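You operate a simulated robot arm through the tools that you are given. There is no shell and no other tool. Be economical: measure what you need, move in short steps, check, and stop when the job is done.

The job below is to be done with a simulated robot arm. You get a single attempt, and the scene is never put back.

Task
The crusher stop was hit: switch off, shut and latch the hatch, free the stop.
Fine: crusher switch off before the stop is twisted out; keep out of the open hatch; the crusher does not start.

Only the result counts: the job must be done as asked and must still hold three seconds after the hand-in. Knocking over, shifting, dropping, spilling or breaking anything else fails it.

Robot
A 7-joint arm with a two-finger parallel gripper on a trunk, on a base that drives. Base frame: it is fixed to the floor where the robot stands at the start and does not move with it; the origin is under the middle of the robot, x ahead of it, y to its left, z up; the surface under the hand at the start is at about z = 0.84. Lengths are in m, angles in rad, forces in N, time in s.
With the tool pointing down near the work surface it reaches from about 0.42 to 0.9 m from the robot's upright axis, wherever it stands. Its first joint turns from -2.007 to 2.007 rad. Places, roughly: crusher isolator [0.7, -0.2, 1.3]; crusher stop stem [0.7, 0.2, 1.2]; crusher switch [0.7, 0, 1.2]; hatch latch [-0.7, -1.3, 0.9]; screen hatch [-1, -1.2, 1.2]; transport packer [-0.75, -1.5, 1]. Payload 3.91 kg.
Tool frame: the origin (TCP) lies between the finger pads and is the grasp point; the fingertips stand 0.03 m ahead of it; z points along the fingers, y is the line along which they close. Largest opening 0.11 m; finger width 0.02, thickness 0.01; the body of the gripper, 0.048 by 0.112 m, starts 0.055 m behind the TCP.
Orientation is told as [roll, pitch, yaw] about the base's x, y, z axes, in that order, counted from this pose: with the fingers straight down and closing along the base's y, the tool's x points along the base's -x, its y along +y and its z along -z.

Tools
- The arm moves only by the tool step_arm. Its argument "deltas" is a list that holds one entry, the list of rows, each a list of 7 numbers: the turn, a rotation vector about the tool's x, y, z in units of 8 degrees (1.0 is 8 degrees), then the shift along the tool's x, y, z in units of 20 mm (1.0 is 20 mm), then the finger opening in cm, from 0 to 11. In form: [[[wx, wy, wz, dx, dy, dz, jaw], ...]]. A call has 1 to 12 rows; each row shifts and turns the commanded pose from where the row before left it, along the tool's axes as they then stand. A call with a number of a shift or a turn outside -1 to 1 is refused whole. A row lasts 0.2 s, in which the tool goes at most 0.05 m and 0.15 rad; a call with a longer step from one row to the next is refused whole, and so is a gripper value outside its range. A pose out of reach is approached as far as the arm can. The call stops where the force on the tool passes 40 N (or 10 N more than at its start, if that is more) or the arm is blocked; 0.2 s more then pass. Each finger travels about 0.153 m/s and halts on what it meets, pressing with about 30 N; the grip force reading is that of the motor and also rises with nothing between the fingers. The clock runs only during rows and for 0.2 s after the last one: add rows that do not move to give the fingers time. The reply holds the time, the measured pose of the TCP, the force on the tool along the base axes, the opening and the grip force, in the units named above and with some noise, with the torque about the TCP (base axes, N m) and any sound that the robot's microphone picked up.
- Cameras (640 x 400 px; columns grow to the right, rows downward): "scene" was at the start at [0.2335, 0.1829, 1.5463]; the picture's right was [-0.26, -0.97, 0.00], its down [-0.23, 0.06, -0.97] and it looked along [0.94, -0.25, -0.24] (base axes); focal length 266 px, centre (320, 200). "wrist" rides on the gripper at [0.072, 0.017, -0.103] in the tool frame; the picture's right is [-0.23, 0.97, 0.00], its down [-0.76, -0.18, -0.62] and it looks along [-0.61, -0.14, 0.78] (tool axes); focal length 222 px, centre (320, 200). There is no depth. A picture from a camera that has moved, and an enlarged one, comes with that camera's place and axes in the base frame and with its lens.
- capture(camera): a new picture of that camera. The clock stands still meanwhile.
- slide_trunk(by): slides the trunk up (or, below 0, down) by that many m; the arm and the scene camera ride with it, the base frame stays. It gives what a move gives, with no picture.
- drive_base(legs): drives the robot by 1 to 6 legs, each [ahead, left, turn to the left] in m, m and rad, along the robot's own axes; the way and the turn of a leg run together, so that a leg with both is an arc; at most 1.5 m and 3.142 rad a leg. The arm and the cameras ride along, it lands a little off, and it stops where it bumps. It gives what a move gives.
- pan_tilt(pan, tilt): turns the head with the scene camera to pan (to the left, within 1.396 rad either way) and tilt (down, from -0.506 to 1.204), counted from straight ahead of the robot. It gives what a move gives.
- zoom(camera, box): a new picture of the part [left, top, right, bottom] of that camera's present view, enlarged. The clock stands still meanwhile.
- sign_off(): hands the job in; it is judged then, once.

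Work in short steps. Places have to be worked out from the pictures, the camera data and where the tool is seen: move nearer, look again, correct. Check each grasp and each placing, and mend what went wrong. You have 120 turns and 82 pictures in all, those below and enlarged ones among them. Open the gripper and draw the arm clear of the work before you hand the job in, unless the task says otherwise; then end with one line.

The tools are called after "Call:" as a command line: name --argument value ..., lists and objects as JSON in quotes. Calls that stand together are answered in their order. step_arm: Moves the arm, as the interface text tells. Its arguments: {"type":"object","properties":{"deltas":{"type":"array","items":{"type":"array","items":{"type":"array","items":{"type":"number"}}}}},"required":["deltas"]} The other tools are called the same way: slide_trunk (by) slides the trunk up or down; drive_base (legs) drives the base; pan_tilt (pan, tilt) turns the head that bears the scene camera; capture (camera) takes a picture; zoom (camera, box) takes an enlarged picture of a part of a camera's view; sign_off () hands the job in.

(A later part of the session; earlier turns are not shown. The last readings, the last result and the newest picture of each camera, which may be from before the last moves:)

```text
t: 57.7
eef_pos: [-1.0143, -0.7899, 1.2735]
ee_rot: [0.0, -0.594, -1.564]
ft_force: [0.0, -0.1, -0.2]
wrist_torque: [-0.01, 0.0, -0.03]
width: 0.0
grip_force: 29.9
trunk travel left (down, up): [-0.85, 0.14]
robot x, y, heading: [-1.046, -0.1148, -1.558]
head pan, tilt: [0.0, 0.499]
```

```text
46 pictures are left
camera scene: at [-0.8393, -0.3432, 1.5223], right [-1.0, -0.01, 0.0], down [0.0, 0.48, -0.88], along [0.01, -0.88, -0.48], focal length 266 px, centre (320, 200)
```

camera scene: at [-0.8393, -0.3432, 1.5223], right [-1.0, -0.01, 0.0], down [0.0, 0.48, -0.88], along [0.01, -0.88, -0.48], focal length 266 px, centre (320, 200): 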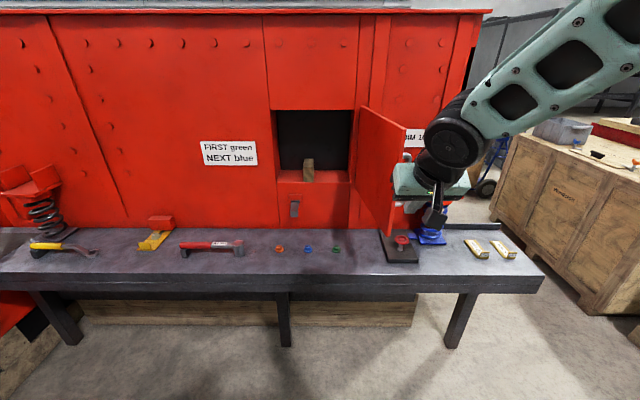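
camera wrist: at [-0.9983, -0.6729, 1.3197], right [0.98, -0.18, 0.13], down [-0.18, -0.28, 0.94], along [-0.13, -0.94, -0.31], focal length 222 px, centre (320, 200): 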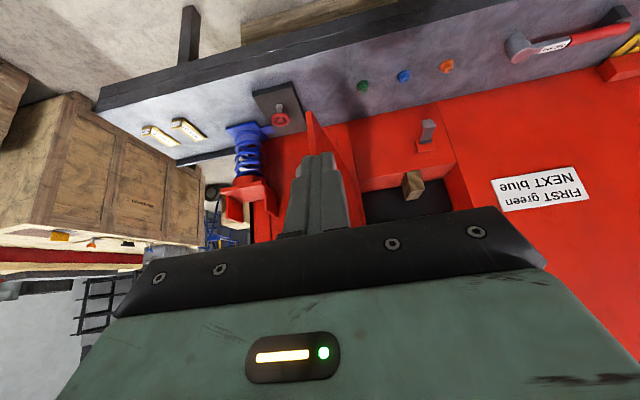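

The door edge is at about (−1.055, −1.044), hinge (−0.99, −1.39), z 0.985–1.35. I bring the closed fingers to horizontal on the outer side of the door, still in front of it.

Call:
step_arm --deltas '[[[0, -1, 0, -0.63, -0.75, 0.49, 0], [0, -1, 0, -0.555, -0.75, 0.575, 0], [0, -1, 0, -0.47, -0.75, 0.647, 0], [0, -1, 0, -0.375, -0.75, 0.706, 0], [0, -1, 0, -0.274, -0.75, 0.752, 0], [0, -1, 0, -0.166, -0.75, 0.78, 0], [0, -1, 0, -0.056, -0.75, 0.8, 0], [0, 0, 0, 0.9, 0, 0, 0], [0, 0, 0, 0.9, 0, 0, 0], [0, 0, 0, 0.9, 0, 0, 0], [0, 0, 0, 0.9, 0, 0, 0]]]'

Call:
capture --camera "scene"

Call:
capture --camera "wrist"

```text
t: 60.1
eef_pos: [-1.1205, -0.9024, 1.1941]
ee_rot: [-2.885, -1.57, 1.32]
ft_force: [0.0, 0.6, 0.6]
wrist_torque: [-0.01, 0.02, 0.01]
width: 0.0
grip_force: 29.4
trunk travel left (down, up): [-0.85, 0.14]
robot x, y, heading: [-1.0494, -0.1166, -1.559]
head pan, tilt: [0.0, 0.499]
```

```text
45 pictures are left
camera scene: at [-0.8391, -0.343, 1.5223], right [-1.0, -0.01, 0.0], down [0.0, 0.48, -0.88], along [0.01, -0.88, -0.48], focal length 266 px, centre (320, 200)
```

scene: 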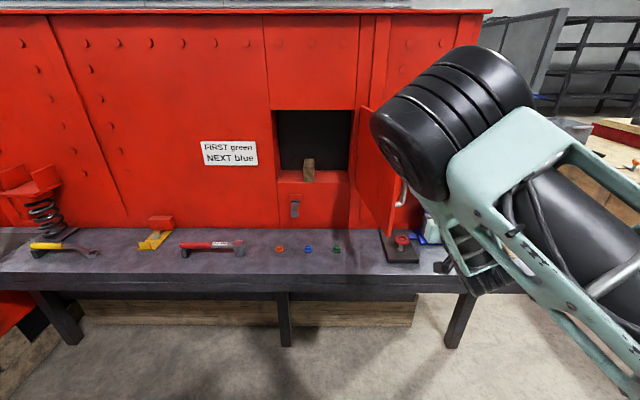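

```text
44 pictures are left
camera wrist: at [-1.1037, -0.8003, 1.1216], right [0.97, 0.01, 0.23], down [-0.18, 0.62, 0.76], along [-0.14, -0.78, 0.61], focal length 222 px, centre (320, 200)
```

wrist: 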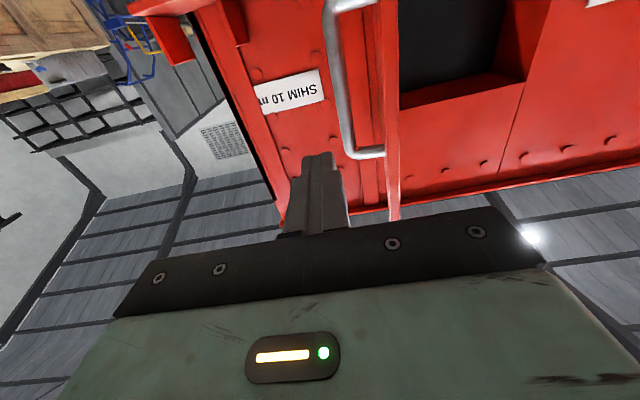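

The door has a bar handle on its outer face (z≈1.1–1.28), so I push above it. I raise the hand to z≈1.315, then bring the base forward 0.15 m so the fingers are beside the door's outer face.

Call:
step_arm --deltas '[[[0, 0, 0, -1, -0.2, 0, 0], [0, 0, 0, -1, 0, 0, 0], [0, 0, 0, -1, 0, 0, 0], [0, 0, 0, -1, 0, 0, 0], [0, 0, 0, -1, 0, 0, 0], [0, 0, 0, -1, 0, 0, 0]]]'

Call:
drive_base --legs '[[0.15, 0, 0]]'

Call:
capture --camera "wrist"

```text
t: 61.5
eef_pos: [-1.123, -0.9038, 1.3148]
ee_rot: [-0.631, -1.568, -0.934]
ft_force: [0.4, 0.4, 0.5]
wrist_torque: [-0.03, -0.02, -0.02]
width: 0.0002
grip_force: 30.3
trunk travel left (down, up): [-0.85, 0.14]
robot x, y, heading: [-1.0472, -0.1135, -1.559]
head pan, tilt: [0.0, 0.499]
```

```text
t: 62.9
eef_pos: [-1.1221, -1.0559, 1.314]
ee_rot: [-0.685, -1.571, -0.877]
ft_force: [0.4, -0.8, 0.7]
wrist_torque: [0.01, 0.02, 0.01]
width: 0.0
grip_force: 29.7
trunk travel left (down, up): [-0.85, 0.14]
robot x, y, heading: [-1.0461, -0.2651, -1.56]
head pan, tilt: [0.0, 0.499]
```

```text
43 pictures are left
camera wrist: at [-1.106, -0.9532, 1.2427], right [0.97, 0.01, 0.23], down [-0.18, 0.62, 0.76], along [-0.14, -0.78, 0.61], focal length 222 px, centre (320, 200)
```

wrist: 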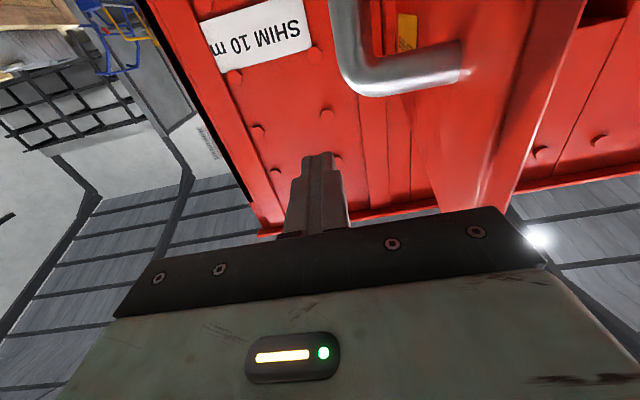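

Fingers are beside the outer face, above the handle. I push toward +x to swing the door.

Call:
step_arm --deltas '[[[0, 0, 0, 0, 0.8, 0.2, 0], [0, 0, 0, 0, 0.8, 0.2, 0], [0, 0, 0, 0, 0.8, 0, 0], [0, 0, 0, 0, 0.8, 0, 0], [0, 0, 0, 0, 0.8, 0, 0], [0, 0, 0, 0, 0.8, 0, 0], [0, 0, 0, 0, 0.8, 0, 0], [0, 0, 0, 0, 0.8, 0, 0], [0, 0, 0, 0, 0.8, 0, 0], [0, 0, 0, 0, 0.8, 0.1, 0]]]'

Call:
capture --camera "scene"

Call:
capture --camera "wrist"

```text
t: 65.0
eef_pos: [-0.9627, -1.0645, 1.3145]
ee_rot: [0.45, -1.571, -2.013]
ft_force: [0.7, 0.5, 0.3]
wrist_torque: [-0.03, -0.01, -0.02]
width: 0.0001
grip_force: 30.0
trunk travel left (down, up): [-0.85, 0.14]
robot x, y, heading: [-1.046, -0.2667, -1.564]
head pan, tilt: [0.0, 0.499]
```

```text
42 pictures are left
camera scene: at [-0.8383, -0.4957, 1.5223], right [-1.0, -0.01, 0.0], down [0.0, 0.48, -0.88], along [0.01, -0.88, -0.48], focal length 266 px, centre (320, 200)
```

scene: 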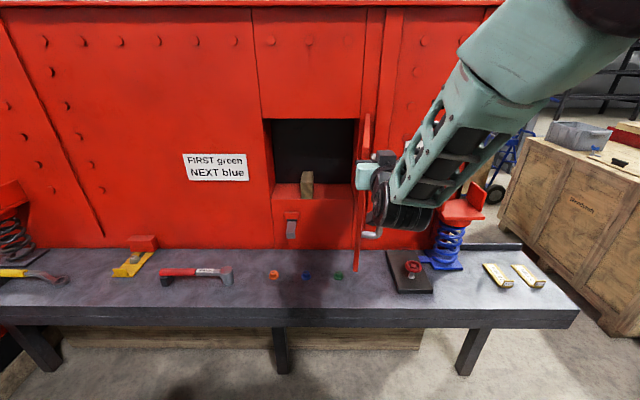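

```text
41 pictures are left
camera wrist: at [-0.9454, -0.9623, 1.243], right [0.97, 0.01, 0.23], down [-0.18, 0.62, 0.76], along [-0.14, -0.78, 0.61], focal length 222 px, centre (320, 200)
```

wrist: 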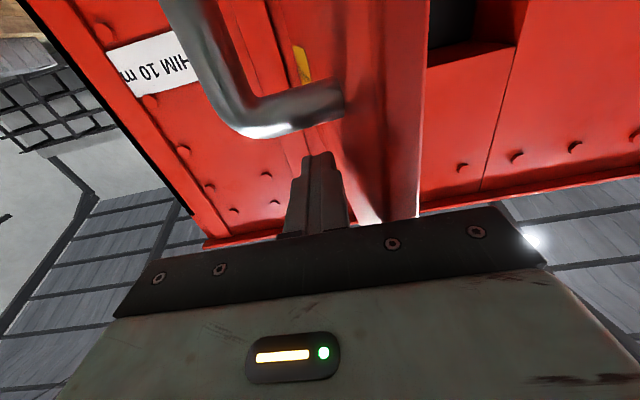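

The door has swung to about 90° with little force. I continue along the arc.

Call:
step_arm --deltas '[[[0, 0, 0, 0, 0.94, 0.2, 0], [0, 0, 0, 0, 0.94, 0.2, 0], [0, 0, 0, 0, 0.94, 0.3, 0], [0, 0, 0, 0, 0.94, 0.3, 0], [0, 0, 0, 0, 0.94, 0.35, 0], [0, 0, 0, 0, 0.94, 0.4, 0], [0, 0, 0, 0, 0.9, 0.7, 0], [0, 0, 0, 0, 0.9, 0.8, 0], [0, 0, 0, 0, 0.8, 0.9, 0], [0, 0, 0, 0, 0.8, 0.9, 0]]]'

Call:
capture --camera "scene"

Call:
capture --camera "wrist"

```text
t: 67.2
eef_pos: [-0.7802, -1.1657, 1.3141]
ee_rot: [-0.626, -1.57, -0.937]
ft_force: [-0.3, -0.5, -0.4]
wrist_torque: [0.04, 0.01, 0.02]
width: 0.0
grip_force: 29.7
trunk travel left (down, up): [-0.85, 0.14]
robot x, y, heading: [-1.046, -0.2672, -1.56]
head pan, tilt: [0.0, 0.499]
```

```text
40 pictures are left
camera scene: at [-0.8383, -0.4955, 1.5224], right [-1.0, -0.01, 0.0], down [0.0, 0.48, -0.88], along [0.01, -0.88, -0.48], focal length 266 px, centre (320, 200)
```

scene: 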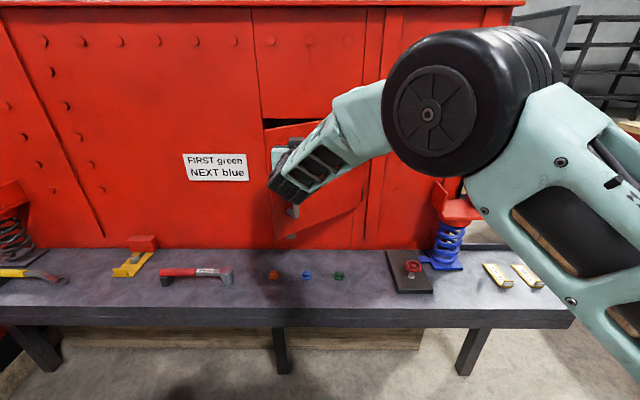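

```text
39 pictures are left
camera wrist: at [-0.7638, -1.062, 1.2421], right [0.97, 0.01, 0.23], down [-0.18, 0.62, 0.76], along [-0.14, -0.78, 0.61], focal length 222 px, centre (320, 200)
```

wrist: 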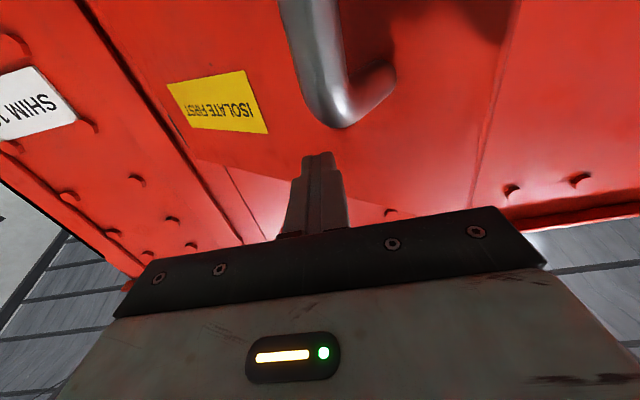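

The door is at about 35°. I continue pushing −y along the arc.

Call:
step_arm --deltas '[[[0, 0, 0, 0, 0.7, 1, 0], [0, 0, 0, 0, 0.6, 1, 0], [0, 0, 0, 0, 0.5, 1, 0], [0, 0, 0, 0, 0.4, 1, 0], [0, 0, 0, 0, 0.2, 1, 0], [0, 0, 0, 0, 0, 0.5, 0]]]'

Call:
capture --camera "scene"

```text
t: 68.7
eef_pos: [-0.7346, -1.2748, 1.3151]
ee_rot: [-0.946, -1.569, -0.615]
ft_force: [-0.6, 0.2, 0.5]
wrist_torque: [0.02, -0.02, 0.0]
width: 0.0
grip_force: 29.5
trunk travel left (down, up): [-0.85, 0.14]
robot x, y, heading: [-1.0428, -0.2706, -1.557]
head pan, tilt: [0.0, 0.499]
```

```text
38 pictures are left
camera scene: at [-0.838, -0.4956, 1.5223], right [-1.0, -0.01, 0.0], down [0.0, 0.48, -0.88], along [0.01, -0.88, -0.48], focal length 266 px, centre (320, 200)
```

scene: 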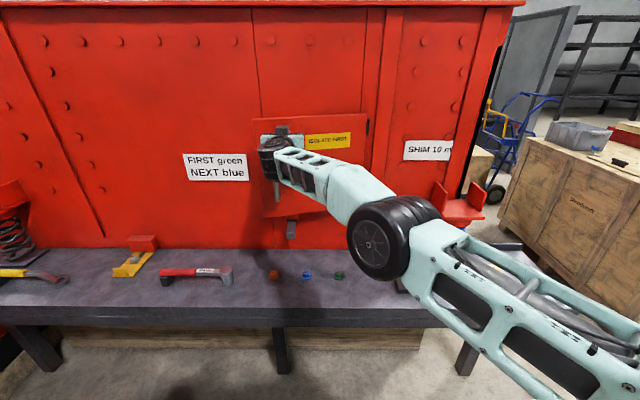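

Nearly shut. I push further in small steps until it seats.

Call:
step_arm --deltas '[[[0, 0, 0, 0, 0.1, 0.7, 0], [0, 0, 0, 0, 0, 0.7, 0], [0, 0, 0, 0, 0, 0.6, 0], [0, 0, 0, 0, 0, 0.5, 0], [0, 0, 0, 0, 0, 0.4, 0], [0, 0, 0, 0, 0, 0.4, 0], [0, 0, 0, 0, 0, 0.4, 0], [0, 0, 0, 0, 0, 0.3, 0]]]'

Call:
zoom --camera "scene" --box '[230, 100, 390, 250]'

```text
t: 70.5
eef_pos: [-0.7346, -1.2741, 1.3138]
ee_rot: [-0.542, -1.571, -1.02]
ft_force: [0.4, 0.2, -0.7]
wrist_torque: [-0.01, 0.05, 0.03]
width: 0.0
grip_force: 29.9
out of reach, approached as far as the arm can: row 1, 2, 3, 4, 5, 6, 7, 8
trunk travel left (down, up): [-0.85, 0.14]
robot x, y, heading: [-1.0488, -0.266, -1.562]
head pan, tilt: [0.0, 0.499]
```

```text
2.67 times, centred on (310, 175) of scene
camera zoom: at [-0.8381, -0.4958, 1.5223], right [-1.0, -0.01, 0.0], down [0.0, 0.48, -0.88], along [0.01, -0.88, -0.48], focal length 710 px, centre (347, 267)
```

zoom: 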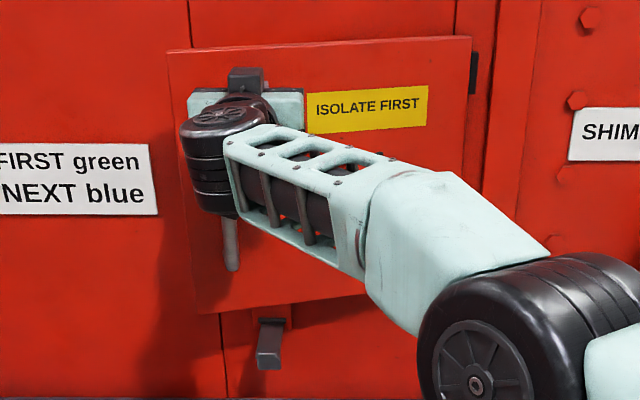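

Arm is at full stretch. I draw back 0.14 m, then drive the base left and forward for the last push.

Call:
step_arm --deltas '[[[0, 0, 0, 0, 0, -1, 0], [0, 0, 0, 0, 0, -1, 0], [0, 0, 0, 0, 0, -1, 0], [0, 0, 0, 0, 0, -1, 0], [0, 0, 0, 0, 0, -1, 0], [0, 0, 0, 0, 0, -1, 0], [0, 0, 0, 0, 0, -1, 0], [0, 0, 0, 0, -1, -0.5, 0], [0, 0, 0, 0, -1, -0.5, 0]]]'

Call:
drive_base --legs '[[0, 0.1, 0], [0.13, 0, 0]]'

```text
t: 72.5
eef_pos: [-0.7731, -1.1136, 1.314]
ee_rot: [0.066, -1.571, -1.626]
ft_force: [0.3, 0.1, 0.5]
wrist_torque: [-0.01, 0.03, -0.05]
width: 0.0002
grip_force: 30.4
trunk travel left (down, up): [-0.85, 0.14]
robot x, y, heading: [-1.0446, -0.265, -1.567]
head pan, tilt: [0.0, 0.499]
```

```text
t: 74.5
eef_pos: [-0.6741, -1.2423, 1.3139]
ee_rot: [-0.611, -1.571, -0.954]
ft_force: [0.0, 0.1, 0.8]
wrist_torque: [0.01, -0.01, 0.04]
width: 0.0
grip_force: 30.2
trunk travel left (down, up): [-0.85, 0.14]
robot x, y, heading: [-0.9451, -0.3987, -1.561]
head pan, tilt: [0.0, 0.499]
```

Now I push −y until the door seats (expected at TCP y≈−1.345).

Call:
step_arm --deltas '[[[0, 0, 0, 0, -0.4, 0.8, 0], [0, 0, 0, 0, -0.4, 0.8, 0], [0, 0, 0, 0, 0, 0.8, 0], [0, 0, 0, 0, 0, 0.8, 0], [0, 0, 0, 0, 0, 0.5, 0], [0, 0, 0, 0, 0, 0.4, 0], [0, 0, 0, 0, 0, 0.4, 0], [0, 0, 0, 0, 0, 0.3, 0], [0, 0, 0, 0, 0, 0.3, 0], [0, 0, 0, 0, 0, 0.3, 0]]]'

Call:
capture --camera "scene"

```text
t: 76.7
eef_pos: [-0.6899, -1.3439, 1.3147]
ee_rot: [-0.034, -1.57, -1.53]
ft_force: [-10.2, 28.8, 3.6]
wrist_torque: [-0.22, 0.04, -0.4]
width: 0.0
grip_force: 30.2
trunk travel left (down, up): [-0.85, 0.14]
robot x, y, heading: [-0.9472, -0.3952, -1.568]
head pan, tilt: [0.0, 0.499]
stopped in row 10: the force on the tool passed its limit at 49 N (the readings are from after the stop); the commanded pose is now the measured one
```

```text
36 pictures are left
camera scene: at [-0.7386, -0.6211, 1.5229], right [-1.0, -0.01, 0.0], down [0.0, 0.48, -0.88], along [0.01, -0.88, -0.48], focal length 266 px, centre (320, 200)
```

scene: 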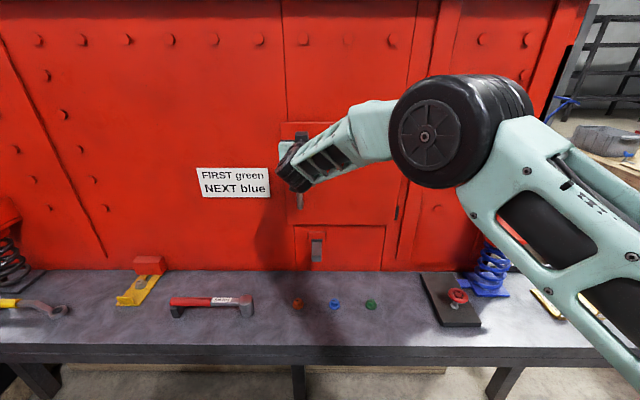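

Firm contact right at the predicted closed position. I withdraw and inspect the door's seating and the latch.

Call:
step_arm --deltas '[[[0, 0, 0, 0, 0, -1, 0], [0, 0, 0, 0, 0, -1, 0], [0, 0, 0, 0, 0, -1, 0], [0, 0, 0, 0, 0, -1, 0], [0, 0, 0, 0, 0, -1, 0], [0, 0, 0, 0, 0, -1, 0], [0, 0, 0, 0, -1, -1, 0], [0, 0, 0, 0, -1, 0, 0], [0, 0, 0, 0, -1, 0, 0], [0, 0, 0, 0, -1, 0, 0], [0, 0, 0, 0, -1, 0, 0], [0, 0, 0, 0, -1, 0, 0]]]'

Call:
zoom --camera "scene" --box '[250, 100, 450, 290]'

```text
t: 79.2
eef_pos: [-0.8096, -1.2089, 1.3133]
ee_rot: [-0.427, -1.568, -1.137]
ft_force: [-0.2, -0.3, 0.6]
wrist_torque: [0.01, 0.0, -0.02]
width: 0.0004
grip_force: 30.7
trunk travel left (down, up): [-0.85, 0.14]
robot x, y, heading: [-0.9434, -0.3935, -1.563]
head pan, tilt: [0.0, 0.499]
```

```text
2.11 times, centred on (350, 195) of scene
camera zoom: at [-0.7373, -0.6238, 1.5222], right [-1.0, -0.01, 0.0], down [0.0, 0.48, -0.88], along [0.01, -0.88, -0.48], focal length 560 px, centre (257, 210)
```

zoom: 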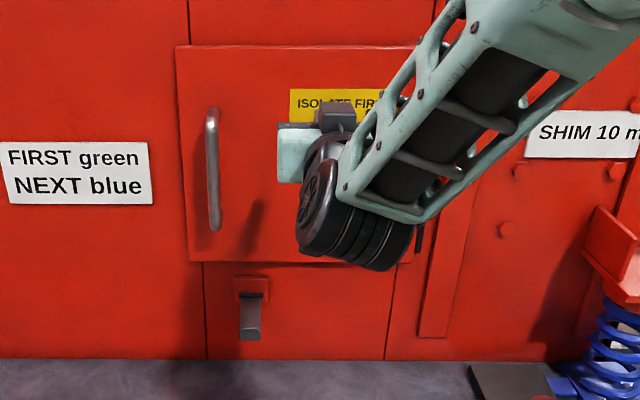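

The door sits flush and level. Now the latch lever: it sticks out at (−0.718, −1.385→−1.30, 0.93) above a bench at z≈0.807. I tilt the tool 24° down and roll it 90° so the camera is out of the way, then lower with the trunk.

Call:
step_arm --deltas '[[[0, 1, 0, 0, 0, -0.5, 0], [0, 1, 0, 0, 0, -0.5, 0], [0, 1, 0, 0, 0, -0.5, 0], [0, 0, -1, 0, 0, 0, 0], [0, 0, -1, 0, 0, 0, 0], [0, 0, -1, 0, 0, 0, 0], [0, 0, -1, 0, 0, 0, 0], [0, 0, -1, 0, 0, 0, 0], [0, 0, -1, 0, 0, 0, 0], [0, 0, -1, 0, 0, 0, 0], [0, 0, -1, 0, 0, 0, 0], [0, 0, -1, 0, 0, 0, 0]]]'

Call:
step_arm --deltas '[[[0, 0, -1, 0, 0, 0, 0], [0, 0, -1, 0, 0, 0, 0], [0, 0, -0.25, 0, 0, 0, 0]]]'

Call:
capture --camera "scene"

```text
t: 81.8
eef_pos: [-0.8111, -1.1774, 1.3168]
ee_rot: [-1.129, -0.284, -0.124]
ft_force: [0.2, 0.3, -0.5]
wrist_torque: [0.01, 0.0, -0.01]
width: 0.0003
grip_force: 30.0
trunk travel left (down, up): [-0.85, 0.14]
robot x, y, heading: [-0.9443, -0.3979, -1.559]
head pan, tilt: [0.0, 0.499]
```

```text
t: 82.7
eef_pos: [-0.8092, -1.1781, 1.3159]
ee_rot: [-1.149, 0.004, 0.008]
ft_force: [-0.7, -0.3, -0.3]
wrist_torque: [-0.02, 0.01, 0.01]
width: 0.0
grip_force: 30.1
trunk travel left (down, up): [-0.85, 0.14]
robot x, y, heading: [-0.9474, -0.3956, -1.566]
head pan, tilt: [0.0, 0.499]
```

```text
34 pictures are left
camera scene: at [-0.7376, -0.6238, 1.5223], right [-1.0, -0.01, 0.0], down [0.0, 0.48, -0.88], along [0.01, -0.88, -0.48], focal length 266 px, centre (320, 200)
```

scene: 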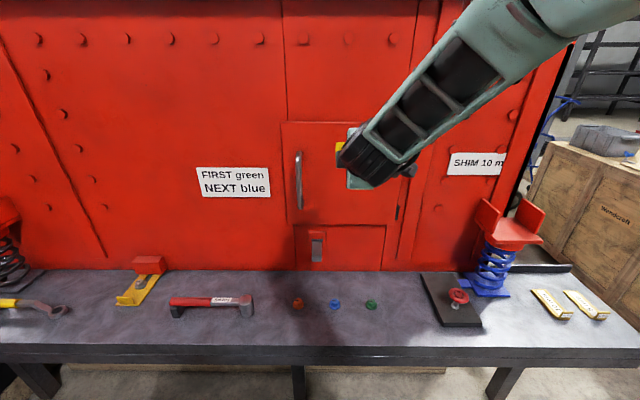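

Path is clear. I shift the hand in line with the latch (x≈−0.718) and lower the trunk by 0.38 m, then look.

Call:
step_arm --deltas '[[[0, 0, 0, -0.9, 0, 0, 0], [0, 0, 0, -0.9, 0, 0, 0], [0, 0, 0, -0.9, 0, 0, 0], [0, 0, 0, -0.9, 0, 0, 0], [0, 0, 0, -0.95, 0, 0, 0]]]'

Call:
slide_trunk --by -0.36

Call:
capture --camera "scene"

Call:
capture --camera "wrist"

```text
t: 83.8
eef_pos: [-0.7198, -1.178, 1.3185]
ee_rot: [-1.148, 0.002, 0.009]
ft_force: [-0.7, -0.1, -0.2]
wrist_torque: [0.0, -0.04, 0.0]
width: 0.0
grip_force: 30.0
trunk travel left (down, up): [-0.85, 0.14]
robot x, y, heading: [-0.9446, -0.3935, -1.56]
head pan, tilt: [0.0, 0.499]
```

```text
t: 87.3
eef_pos: [-0.7185, -1.1763, 0.9571]
ee_rot: [-1.149, 0.0, 0.007]
ft_force: [-0.1, 1.2, 0.7]
wrist_torque: [-0.02, -0.02, 0.04]
width: 0.0
grip_force: 29.8
trunk travel left (down, up): [-0.49, 0.5]
robot x, y, heading: [-0.9459, -0.394, -1.559]
head pan, tilt: [0.0, 0.499]
```

```text
33 pictures are left
camera scene: at [-0.7376, -0.6238, 1.1623], right [-1.0, -0.01, 0.0], down [0.0, 0.48, -0.88], along [0.01, -0.88, -0.48], focal length 266 px, centre (320, 200)
```

scene: 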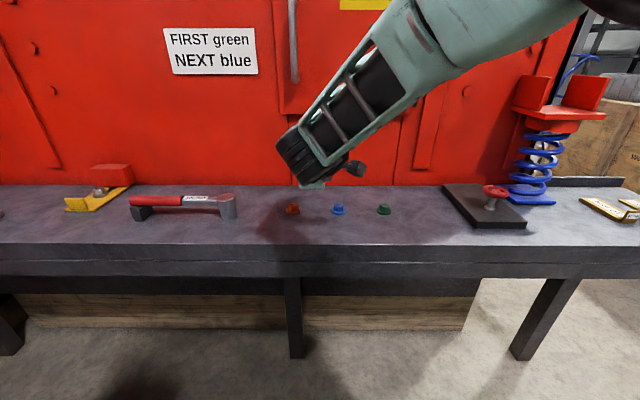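

```text
32 pictures are left
camera wrist: at [-0.7918, -1.0773, 0.9851], right [0.22, 0.4, -0.89], down [0.76, 0.5, 0.42], along [0.61, -0.77, -0.19], focal length 222 px, centre (320, 200)
```

wrist: 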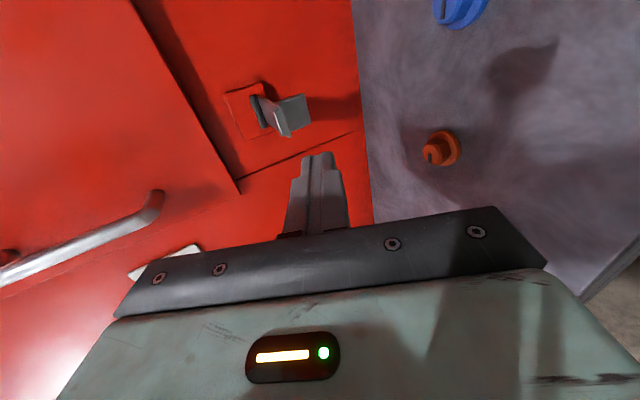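

The lever root is at about (−0.725, −1.385, 0.947) and its end at (−0.728, −1.30, 0.93). I drop below it and slide the closed fingers underneath.

Call:
step_arm --deltas '[[[0, 0, 0, 0.14, 1, 0.45, 0], [0, 0, 0, 0.14, 1, 0.45, 0], [0, 0, 0, 0.14, 1, 0.45, 0], [0, 0, 0, 0, 0.2, 0.1, 0], [0, 0, 0, 0, -0.41, 0.91, 0], [0, 0, 0, 0, -0.41, 0.91, 0], [0, 0, 0, 0, -0.41, 0.91, 0], [0, 0, 0, 0, -0.41, 0.91, 0], [0, 0, 0, 0, -0.41, 0.91, 0], [0, 0, 0, 0, -0.41, 0.91, 0], [0, 0, 0, 0, -0.41, 0.91, 0]]]'

Call:
capture --camera "wrist"

```text
t: 89.8
eef_pos: [-0.7277, -1.3178, 0.8876]
ee_rot: [-1.148, 0.003, 0.008]
ft_force: [0.2, -0.9, 0.9]
wrist_torque: [0.0, -0.01, 0.01]
width: 0.0002
grip_force: 30.4
trunk travel left (down, up): [-0.49, 0.5]
robot x, y, heading: [-0.9426, -0.3949, -1.559]
head pan, tilt: [0.0, 0.499]
```

```text
31 pictures are left
camera wrist: at [-0.8001, -1.2172, 0.9158], right [0.22, 0.4, -0.89], down [0.76, 0.5, 0.42], along [0.61, -0.77, -0.19], focal length 222 px, centre (320, 200)
```

wrist: 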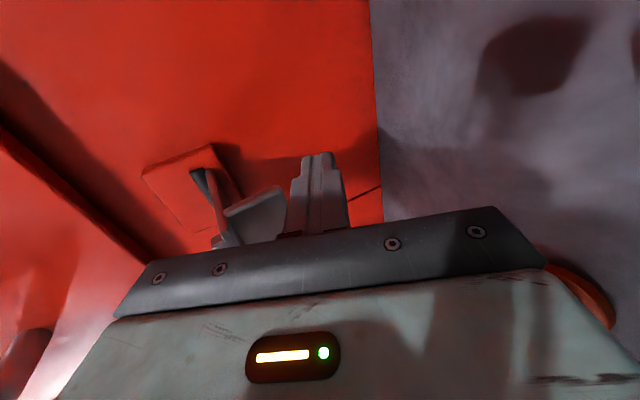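

Fingers are beneath the lever. I lift it in small steps.

Call:
step_arm --deltas '[[[0, 0, 0, 0, -0.82, -0.37, 0], [0, 0, 0, 0, -0.82, -0.37, 0], [0, 0, 0, 0, -0.82, -0.37, 0], [0, 0, 0, 0, -0.82, -0.37, 0]]]'

Call:
capture --camera "wrist"

```text
t: 90.2
eef_pos: [-0.7263, -1.3144, 0.8976]
ee_rot: [-1.13, 0.002, 0.01]
ft_force: [0.2, 0.8, 0.3]
wrist_torque: [0.02, 0.01, -0.01]
width: 0.0
grip_force: 29.8
trunk travel left (down, up): [-0.49, 0.5]
robot x, y, heading: [-0.9492, -0.3963, -1.565]
head pan, tilt: [0.0, 0.499]
stopped in row 2: the force on the tool passed its limit at 45 N (the readings are from after the stop); the commanded pose is now the measured one
```

```text
30 pictures are left
camera wrist: at [-0.7996, -1.2147, 0.9272], right [0.22, 0.42, -0.88], down [0.76, 0.5, 0.42], along [0.61, -0.76, -0.21], focal length 222 px, centre (320, 200)
```

wrist: 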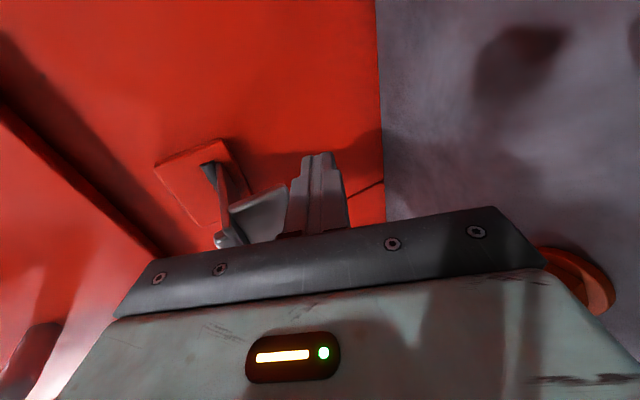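

The lever resists lifting (45 N). So it doesn't go up from here; I withdraw and look closely at its build.

Call:
step_arm --deltas '[[[0, 0, 0, 0, 0.6, 0.2, 0], [0, 0, 0, 0, 0.41, -0.91, 0], [0, 0, 0, 0, 0.41, -0.91, 0], [0, 0, 0, 0, 0.41, -0.91, 0], [0, 0, 0, 0, 0.41, -0.91, 0], [0, 0, 0, 0, 0.41, -0.91, 0], [0, 0, 0, 0, 0.41, -0.91, 0], [0, 0, 0, 0.5, -0.91, -0.41, 0], [0, 0, 0, 0.9, -0.91, -0.41, 0], [0, 0, 0, 0.9, -0.91, -0.41, 0], [0, 0, 0, 0.9, -0.91, -0.41, 0]]]'

Call:
zoom --camera "wrist" --box '[160, 0, 360, 180]'

Call:
capture --camera "scene"

```text
t: 92.6
eef_pos: [-0.7912, -1.1936, 0.9663]
ee_rot: [-1.13, 0.005, 0.008]
ft_force: [0.4, -0.8, 0.1]
wrist_torque: [-0.05, 0.03, -0.02]
width: 0.0
grip_force: 29.9
trunk travel left (down, up): [-0.49, 0.5]
robot x, y, heading: [-0.9465, -0.3881, -1.56]
head pan, tilt: [0.0, 0.499]
```

```text
2.22 times, centred on (260, 90) of wrist
camera zoom: at [-0.8642, -1.0945, 0.9969], right [0.22, 0.42, -0.88], down [0.76, 0.49, 0.42], along [0.61, -0.76, -0.21], focal length 494 px, centre (453, 444)
```

zoom: 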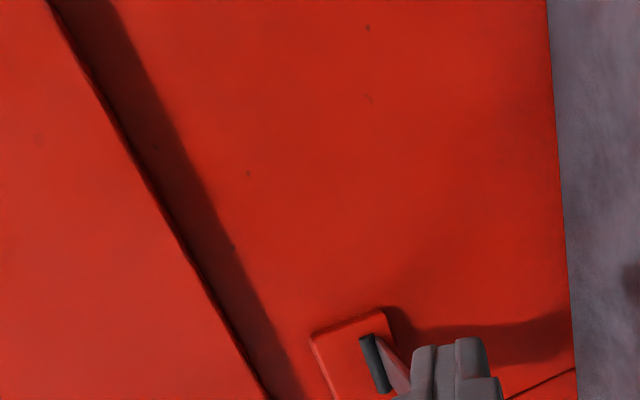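

```text
28 pictures are left
camera scene: at [-0.7375, -0.6235, 1.1622], right [-1.0, -0.01, 0.0], down [0.0, 0.48, -0.88], along [0.01, -0.88, -0.48], focal length 266 px, centre (320, 200)
```

scene: 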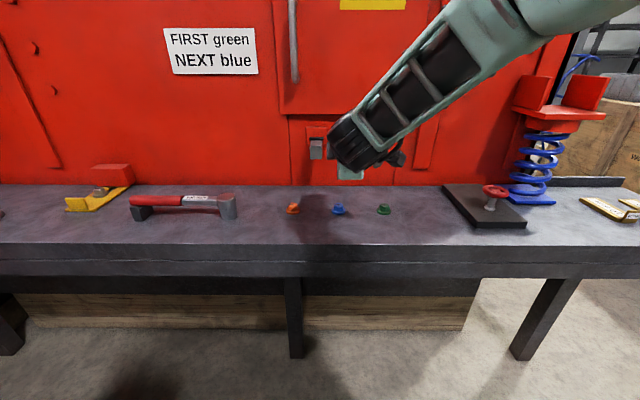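

Call:
zoom --camera "scene" --box '[280, 100, 360, 200]'

```text
4.00 times, centred on (320, 150) of scene
camera zoom: at [-0.7375, -0.6235, 1.1622], right [-1.0, -0.01, 0.0], down [0.0, 0.48, -0.88], along [0.01, -0.88, -0.48], focal length 1064 px, centre (320, 400)
```

zoom: 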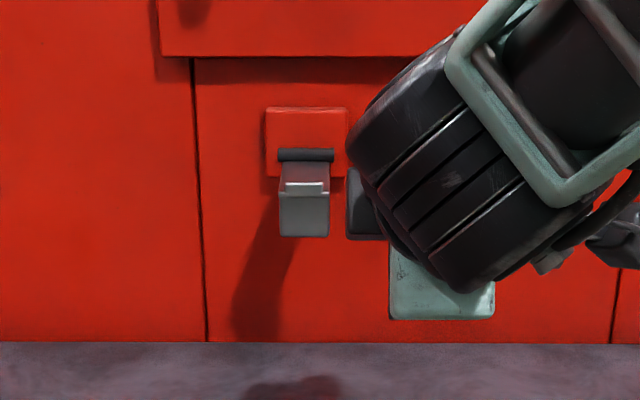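

The lever hinges on a horizontal barrel (axis x), so it should swing up over the door's lower edge. It may be blocked because the door isn't fully seated. I roll the camera back under the tool to view the door's bottom edge from below.

Call:
step_arm --deltas '[[[0, 0, 1, 0, 0, 0, 0], [0, 0, 1, 0, 0, 0, 0], [0, 0, 1, 0, 0, 0, 0], [0, 0, 1, 0, 0, 0, 0], [0, 0, 1, 0, 0, 0, 0], [0, 0, 1, 0, 0, 0, 0], [0, 0, 1, 0, 0, 0, 0], [0, 0, 1, 0, 0, 0, 0], [0, 0, 1, 0, 0, 0, 0], [0, 0, 1, 0, 0, 0, 0], [0, 0, 1, 0, 0, 0, 0], [0, 0, 0.25, 0, 0, 0, 0]]]'

Call:
capture --camera "wrist"

```text
t: 95.2
eef_pos: [-0.7918, -1.1948, 0.967]
ee_rot: [-0.003, -1.132, -1.56]
ft_force: [0.1, -0.8, 0.8]
wrist_torque: [0.03, 0.03, 0.01]
width: 0.0003
grip_force: 30.2
trunk travel left (down, up): [-0.49, 0.5]
robot x, y, heading: [-0.9444, -0.3951, -1.562]
head pan, tilt: [0.0, 0.499]
```

```text
26 pictures are left
camera wrist: at [-0.775, -1.0706, 0.946], right [0.97, -0.09, 0.2], down [-0.18, 0.24, 0.95], along [-0.13, -0.97, 0.22], focal length 222 px, centre (320, 200)
```

wrist: 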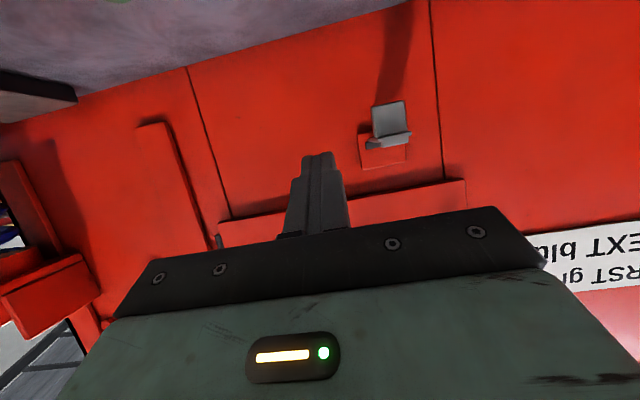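

Call:
zoom --camera "wrist" --box '[320, 70, 500, 230]'

```text
2.50 times, centred on (410, 150) of wrist
camera zoom: at [-0.775, -1.0706, 0.946], right [0.97, -0.09, 0.2], down [-0.18, 0.24, 0.95], along [-0.13, -0.97, 0.22], focal length 555 px, centre (95, 325)
```

zoom: 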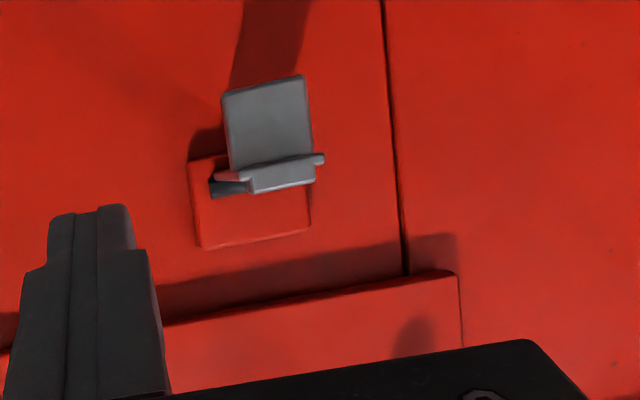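

I need to see whether the door is truly flush, so I move left, yaw the camera along the face, and view the free edge from the side.

Call:
slide_trunk --by 0.12

Call:
step_arm --deltas '[[[0, 0, 0, 0, 1, 0, 0], [0, 0, 0, 0, 1, 0, 0], [0, 0, 0, 0, 1, 0, 0], [0, 0, 0, 0, 1, 0, 0], [0, 0, 0, 0, 1, 0, 0], [0, 0, 0, 0, 1, 0, 0], [0, 0, 0, 0, 1, 0, 0], [0, 0, 0, 0, 1, 0, 0], [0, 0, 0, 0, 1, 0, 0], [0, 0, 0, 0, 1, 0, 0], [0, 0, 0, 0, 1, 0, 0], [0, 0, 0, 0, 1, 0, 0]]]'

Call:
step_arm --deltas '[[[0.9, 0, 0.42, 0, 0, 0, 0], [0.9, 0, 0.42, 0, 0, 0, 0], [0.9, 0, 0.42, 0, 0, 0, 0], [0.9, 0, 0.42, 0, 0, 0, 0], [0.9, 0, 0.42, 0, 0, 0, 0], [0.9, 0, 0.42, 0, 0, 0, 0], [0.9, 0, 0.42, 0, 0, 0, 0], [0.9, 0, 0.42, 0, 0, 0, 0]]]'

Call:
capture --camera "wrist"

```text
t: 96.7
eef_pos: [-0.7913, -1.1935, 1.0869]
ee_rot: [-0.006, -1.132, -1.553]
ft_force: [-0.4, 1.3, -0.7]
wrist_torque: [0.01, -0.01, -0.02]
width: 0.0
grip_force: 30.2
trunk travel left (down, up): [-0.61, 0.38]
robot x, y, heading: [-0.9463, -0.39, -1.562]
head pan, tilt: [0.0, 0.499]
```

```text
t: 99.3
eef_pos: [-0.5496, -1.1922, 1.087]
ee_rot: [-0.009, -1.133, -1.553]
ft_force: [-0.3, -0.2, 0.0]
wrist_torque: [0.03, -0.03, 0.01]
width: 0.0
grip_force: 30.0
trunk travel left (down, up): [-0.61, 0.38]
robot x, y, heading: [-0.9477, -0.3922, -1.562]
head pan, tilt: [0.0, 0.499]
```

```text
t: 101.1
eef_pos: [-0.6522, -1.1179, 1.0701]
ee_rot: [-0.013, -1.136, -2.656]
ft_force: [0.2, -0.3, 0.0]
wrist_torque: [0.0, -0.04, 0.0]
width: 0.0001
grip_force: 30.4
out of reach, approached as far as the arm can: row 3, 4, 5, 6, 7, 8
trunk travel left (down, up): [-0.61, 0.38]
robot x, y, heading: [-0.946, -0.3955, -1.562]
head pan, tilt: [0.0, 0.499]
```

```text
24 pictures are left
camera wrist: at [-0.5346, -1.0772, 1.0481], right [0.36, -0.91, 0.2], down [0.14, 0.27, 0.95], along [-0.92, -0.32, 0.22], focal length 222 px, centre (320, 200)
```

wrist: 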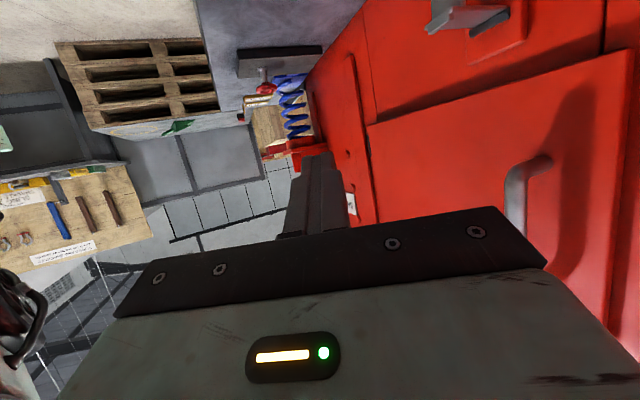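

Camera needs to be further left; I shift the base 0.2 m left and look again.

Call:
drive_base --legs '[[0, 0.2, 0]]'

Call:
zoom --camera "wrist" --box '[300, 0, 540, 220]'

```text
t: 102.7
eef_pos: [-0.4538, -1.1161, 1.0693]
ee_rot: [-0.013, -1.137, -2.65]
ft_force: [-0.8, 0.0, -0.1]
wrist_torque: [0.03, -0.01, 0.0]
width: 0.0
grip_force: 30.5
trunk travel left (down, up): [-0.61, 0.38]
robot x, y, heading: [-0.7492, -0.3902, -1.566]
head pan, tilt: [0.0, 0.499]
```

```text
1.82 times, centred on (420, 110) of wrist
camera zoom: at [-0.3355, -1.0747, 1.048], right [0.36, -0.91, 0.2], down [0.14, 0.27, 0.95], along [-0.92, -0.32, 0.22], focal length 404 px, centre (138, 364)
```

zoom: 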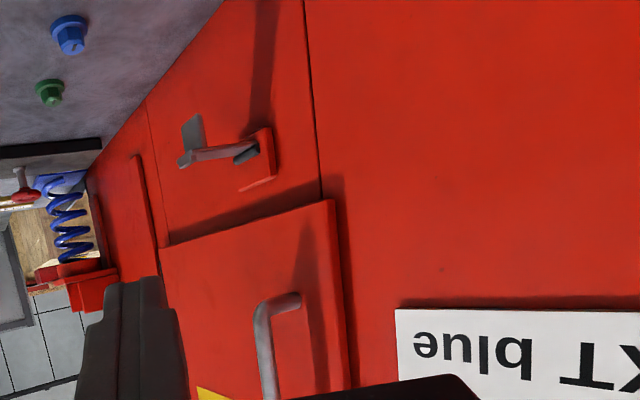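

Call:
zoom --camera "wrist" --box '[395, 90, 475, 140]'

Call:
zoom --camera "wrist" --box '[325, 50, 405, 110]'

```text
8.00 times, centred on (435, 115) of wrist
camera zoom: at [-0.3355, -1.0747, 1.048], right [0.36, -0.91, 0.2], down [0.14, 0.27, 0.95], along [-0.92, -0.32, 0.22], focal length 1777 px, centre (-600, 880)
```

zoom: 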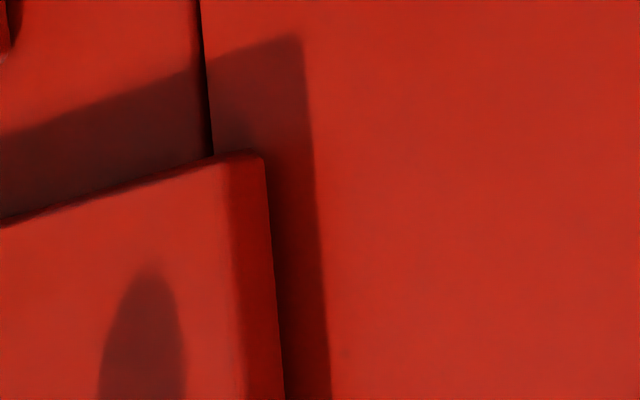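

```text
6.67 times, centred on (365, 80) of wrist
camera zoom: at [-0.3355, -1.0747, 1.048], right [0.36, -0.91, 0.2], down [0.14, 0.27, 0.95], along [-0.92, -0.32, 0.22], focal length 1481 px, centre (20, 1000)
```

zoom: 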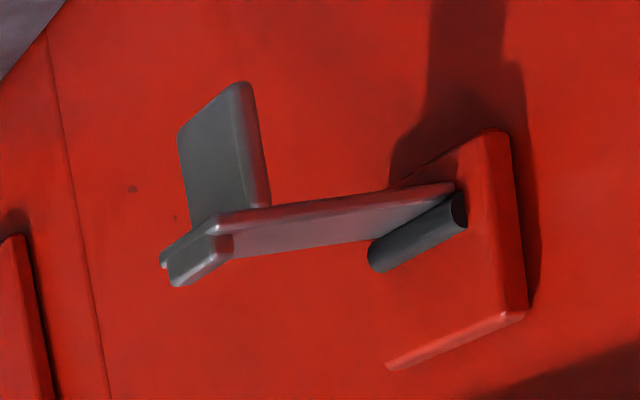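

The latch is clearly an L-shaped lever on a horizontal barrel with a small hook lip pointing up, so up is latched, and the door looks flush. I'll retry lifting more slowly. First I undo the yaw, then roll.

Call:
step_arm --deltas '[[[-0.9, 0, -0.42, 0, 0, 0, 0], [-0.9, 0, -0.42, 0, 0, 0, 0], [-0.9, 0, -0.42, 0, 0, 0, 0], [-0.9, 0, -0.42, 0, 0, 0, 0], [-0.9, 0, -0.42, 0, 0, 0, 0], [-0.9, 0, -0.42, 0, 0, 0, 0], [-0.9, 0, -0.42, 0, 0, 0, 0], [-0.9, 0, -0.42, 0, 0, 0, 0], [0, 0, -1, 0, -1, 0, 0], [0, 0, -1, 0, -1, 0, 0], [0, 0, -1, 0, -1, 0, 0], [0, 0, -1, 0, -1, 0, 0]]]'

Call:
step_arm --deltas '[[[0, 0, -1, 0, 0, 0, 0], [0, 0, -1, 0, 0, 0, 0], [0, 0, -1, 0, 0, 0, 0], [0, 0, -1, 0, 0, 0, 0], [0, 0, -1, 0, 0, 0, 0], [0, 0, -1, 0, 0, 0, 0], [0, 0, -1, 0, 0, 0, 0], [0, 0, -0.3, 0, 0, 0, 0]]]'

```text
t: 105.3
eef_pos: [-0.5305, -1.1255, 1.0836]
ee_rot: [-0.846, -0.871, -0.578]
ft_force: [-0.5, -0.8, 0.2]
wrist_torque: [-0.02, 0.01, -0.04]
width: 0.0
grip_force: 29.9
trunk travel left (down, up): [-0.61, 0.38]
robot x, y, heading: [-0.7469, -0.3929, -1.56]
head pan, tilt: [0.0, 0.499]
```

```text
t: 107.1
eef_pos: [-0.5313, -1.1245, 1.0839]
ee_rot: [-1.129, 0.012, 0.022]
ft_force: [0.9, -0.1, 0.8]
wrist_torque: [-0.01, -0.01, -0.01]
width: 0.0
grip_force: 29.6
trunk travel left (down, up): [-0.61, 0.38]
robot x, y, heading: [-0.7474, -0.3946, -1.563]
head pan, tilt: [0.0, 0.499]
```

Now I shift in line with the latch and lower again.

Call:
step_arm --deltas '[[[0, 0, 0, 1, 0, 0, 0], [0, 0, 0, 1, 0, 0, 0], [0, 0, 0, 1, 0, 0, 0], [0, 0, 0, 1, 0, 0, 0], [0, 0, 0, 1, 0, 0, 0], [0, 0, 0, 1, 0, 0, 0], [0, 0, 0, 1, 0, 0, 0], [0, 0, 0, 1, 0, 0, 0], [0, 0, 0, 1, 0, 0, 0], [0, 0, 0, 0.8, 0, 0, 0]]]'

Call:
slide_trunk --by -0.2

Call:
capture --camera "wrist"

```text
t: 109.3
eef_pos: [-0.7268, -1.1283, 1.086]
ee_rot: [-1.13, 0.01, 0.02]
ft_force: [0.4, 0.8, -0.4]
wrist_torque: [0.0, 0.01, -0.01]
width: 0.0001
grip_force: 29.5
trunk travel left (down, up): [-0.61, 0.38]
robot x, y, heading: [-0.7463, -0.3922, -1.559]
head pan, tilt: [0.0, 0.499]
```

```text
t: 111.5
eef_pos: [-0.7266, -1.1274, 0.8852]
ee_rot: [-1.13, 0.01, 0.019]
ft_force: [-0.4, -0.2, 0.1]
wrist_torque: [0.0, -0.03, 0.0]
width: 0.0003
grip_force: 30.2
trunk travel left (down, up): [-0.41, 0.58]
robot x, y, heading: [-0.7512, -0.3943, -1.557]
head pan, tilt: [0.0, 0.499]
```

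```text
20 pictures are left
camera wrist: at [-0.8003, -1.029, 0.9163], right [0.21, 0.42, -0.88], down [0.76, 0.5, 0.42], along [0.62, -0.76, -0.21], focal length 222 px, centre (320, 200)
```

wrist: 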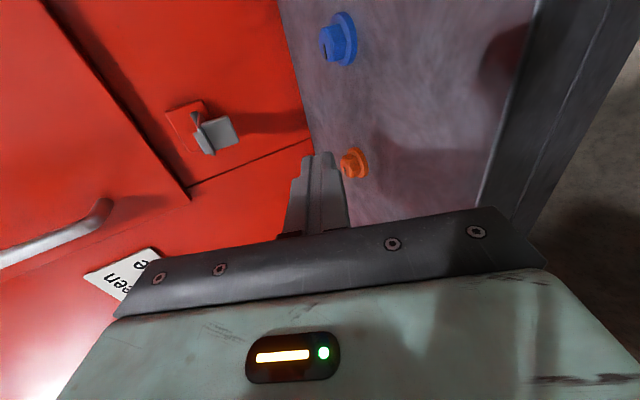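

Lined up with room over the bolts. I slide in under the lever at z≈0.885, then lift slowly with small rows.

Call:
step_arm --deltas '[[[0, 0, 0, 0, -0.4, 0.86, 0], [0, 0, 0, 0, -0.4, 0.86, 0], [0, 0, 0, 0, -0.4, 0.86, 0], [0, 0, 0, 0, -0.4, 0.86, 0], [0, 0, 0, 0, -0.4, 0.86, 0], [0, 0, 0, 0, -0.4, 0.86, 0], [0, 0, 0, 0, -0.4, 0.86, 0], [0, 0, 0, 0, -0.4, 0.86, 0], [0, 0, 0, 0, -0.4, 0.86, 0], [0, 0, 0, 0, -0.4, 0.86, 0]]]'

Call:
step_arm --deltas '[[[0, 0, 0, 0, -0.2, -0.09, 0], [0, 0, 0, 0, -0.2, -0.09, 0], [0, 0, 0, 0, -0.2, -0.09, 0], [0, 0, 0, 0, -0.2, -0.09, 0], [0, 0, 0, 0, -0.2, -0.09, 0], [0, 0, 0, 0, -0.2, -0.09, 0], [0, 0, 0, 0, -0.2, -0.09, 0], [0, 0, 0, 0, -0.2, -0.09, 0], [0, 0, 0, 0, -0.2, -0.09, 0], [0, 0, 0, 0, -0.2, -0.09, 0]]]'

Call:
capture --camera "wrist"

```text
t: 113.7
eef_pos: [-0.7232, -1.3178, 0.8851]
ee_rot: [-1.129, 0.008, 0.02]
ft_force: [0.2, 0.4, 0.1]
wrist_torque: [0.02, -0.01, 0.02]
width: 0.0
grip_force: 30.0
trunk travel left (down, up): [-0.41, 0.58]
robot x, y, heading: [-0.7523, -0.3923, -1.558]
head pan, tilt: [0.0, 0.499]
```

```text
t: 115.9
eef_pos: [-0.7235, -1.3178, 0.93]
ee_rot: [-1.13, 0.012, 0.02]
ft_force: [0.1, -0.2, -1.4]
wrist_torque: [-0.01, 0.01, 0.01]
width: 0.0001
grip_force: 30.2
trunk travel left (down, up): [-0.41, 0.58]
robot x, y, heading: [-0.7463, -0.3925, -1.558]
head pan, tilt: [0.0, 0.499]
```

```text
19 pictures are left
camera wrist: at [-0.7965, -1.2191, 0.9591], right [0.21, 0.42, -0.88], down [0.76, 0.5, 0.42], along [0.62, -0.76, -0.21], focal length 222 px, centre (320, 200)
```

wrist: 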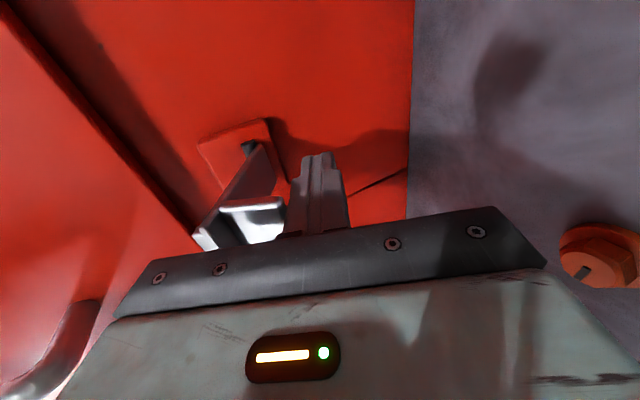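

Lifting slowly works: the lever is rotating up freely. I continue, adding a little inward motion.

Call:
step_arm --deltas '[[[0, 0, 0, 0, -0.26, -0.04, 0], [0, 0, 0, 0, -0.26, -0.04, 0], [0, 0, 0, 0, -0.26, -0.04, 0], [0, 0, 0, 0, -0.26, -0.04, 0], [0, 0, 0, 0, -0.26, -0.04, 0], [0, 0, 0, 0, -0.26, -0.04, 0], [0, 0, 0, 0, -0.26, -0.04, 0], [0, 0, 0, 0, -0.26, -0.04, 0], [0, 0, 0, 0, -0.26, -0.04, 0], [0, 0, 0, 0, -0.26, -0.04, 0]]]'

Call:
capture --camera "wrist"

```text
t: 118.1
eef_pos: [-0.7216, -1.3329, 0.9795]
ee_rot: [-1.131, 0.011, 0.02]
ft_force: [-0.1, 1.1, -0.2]
wrist_torque: [0.02, 0.04, 0.0]
width: 0.0001
grip_force: 29.6
trunk travel left (down, up): [-0.41, 0.58]
robot x, y, heading: [-0.7507, -0.3964, -1.562]
head pan, tilt: [0.0, 0.499]
```

```text
18 pictures are left
camera wrist: at [-0.7952, -1.2349, 1.0099], right [0.21, 0.42, -0.88], down [0.76, 0.5, 0.42], along [0.62, -0.76, -0.21], focal length 222 px, centre (320, 200)
```

wrist: 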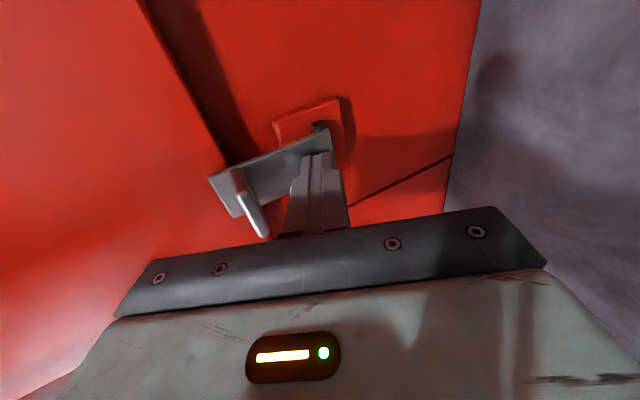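

The lever is about 65° up with the tab outward. I continue up and inward to press it over the door.

Call:
step_arm --deltas '[[[0, 0, 0, 0, -0.224, 0.005, 0], [0, 0, 0, 0, -0.224, 0.005, 0], [0, 0, 0, 0, -0.224, 0.005, 0], [0, 0, 0, 0, -0.224, 0.005, 0], [0, 0, 0, 0, -0.224, 0.005, 0], [0, 0, 0, 0, -0.09, 0.18, 0], [0, 0, 0, 0, -0.09, 0.18, 0], [0, 0, 0, 0, -0.09, 0.18, 0], [0, 0, 0, 0, -0.09, 0.18, 0]]]'

Call:
capture --camera "wrist"

```text
t: 118.8
eef_pos: [-0.721, -1.3342, 0.9818]
ee_rot: [-1.111, 0.011, 0.018]
ft_force: [-0.3, 10.8, -1.4]
wrist_torque: [0.09, -0.04, -0.07]
width: 0.0
grip_force: 30.3
trunk travel left (down, up): [-0.41, 0.58]
robot x, y, heading: [-0.7481, -0.3926, -1.565]
head pan, tilt: [0.0, 0.499]
stopped in row 3: the force on the tool passed its limit at 46 N (the readings are from after the stop); the commanded pose is now the measured one
```

```text
17 pictures are left
camera wrist: at [-0.7946, -1.2361, 1.0136], right [0.21, 0.44, -0.88], down [0.76, 0.49, 0.43], along [0.62, -0.75, -0.23], focal length 222 px, centre (320, 200)
```

wrist: 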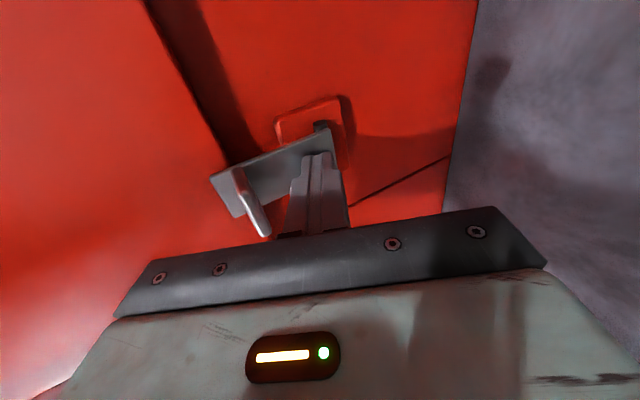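

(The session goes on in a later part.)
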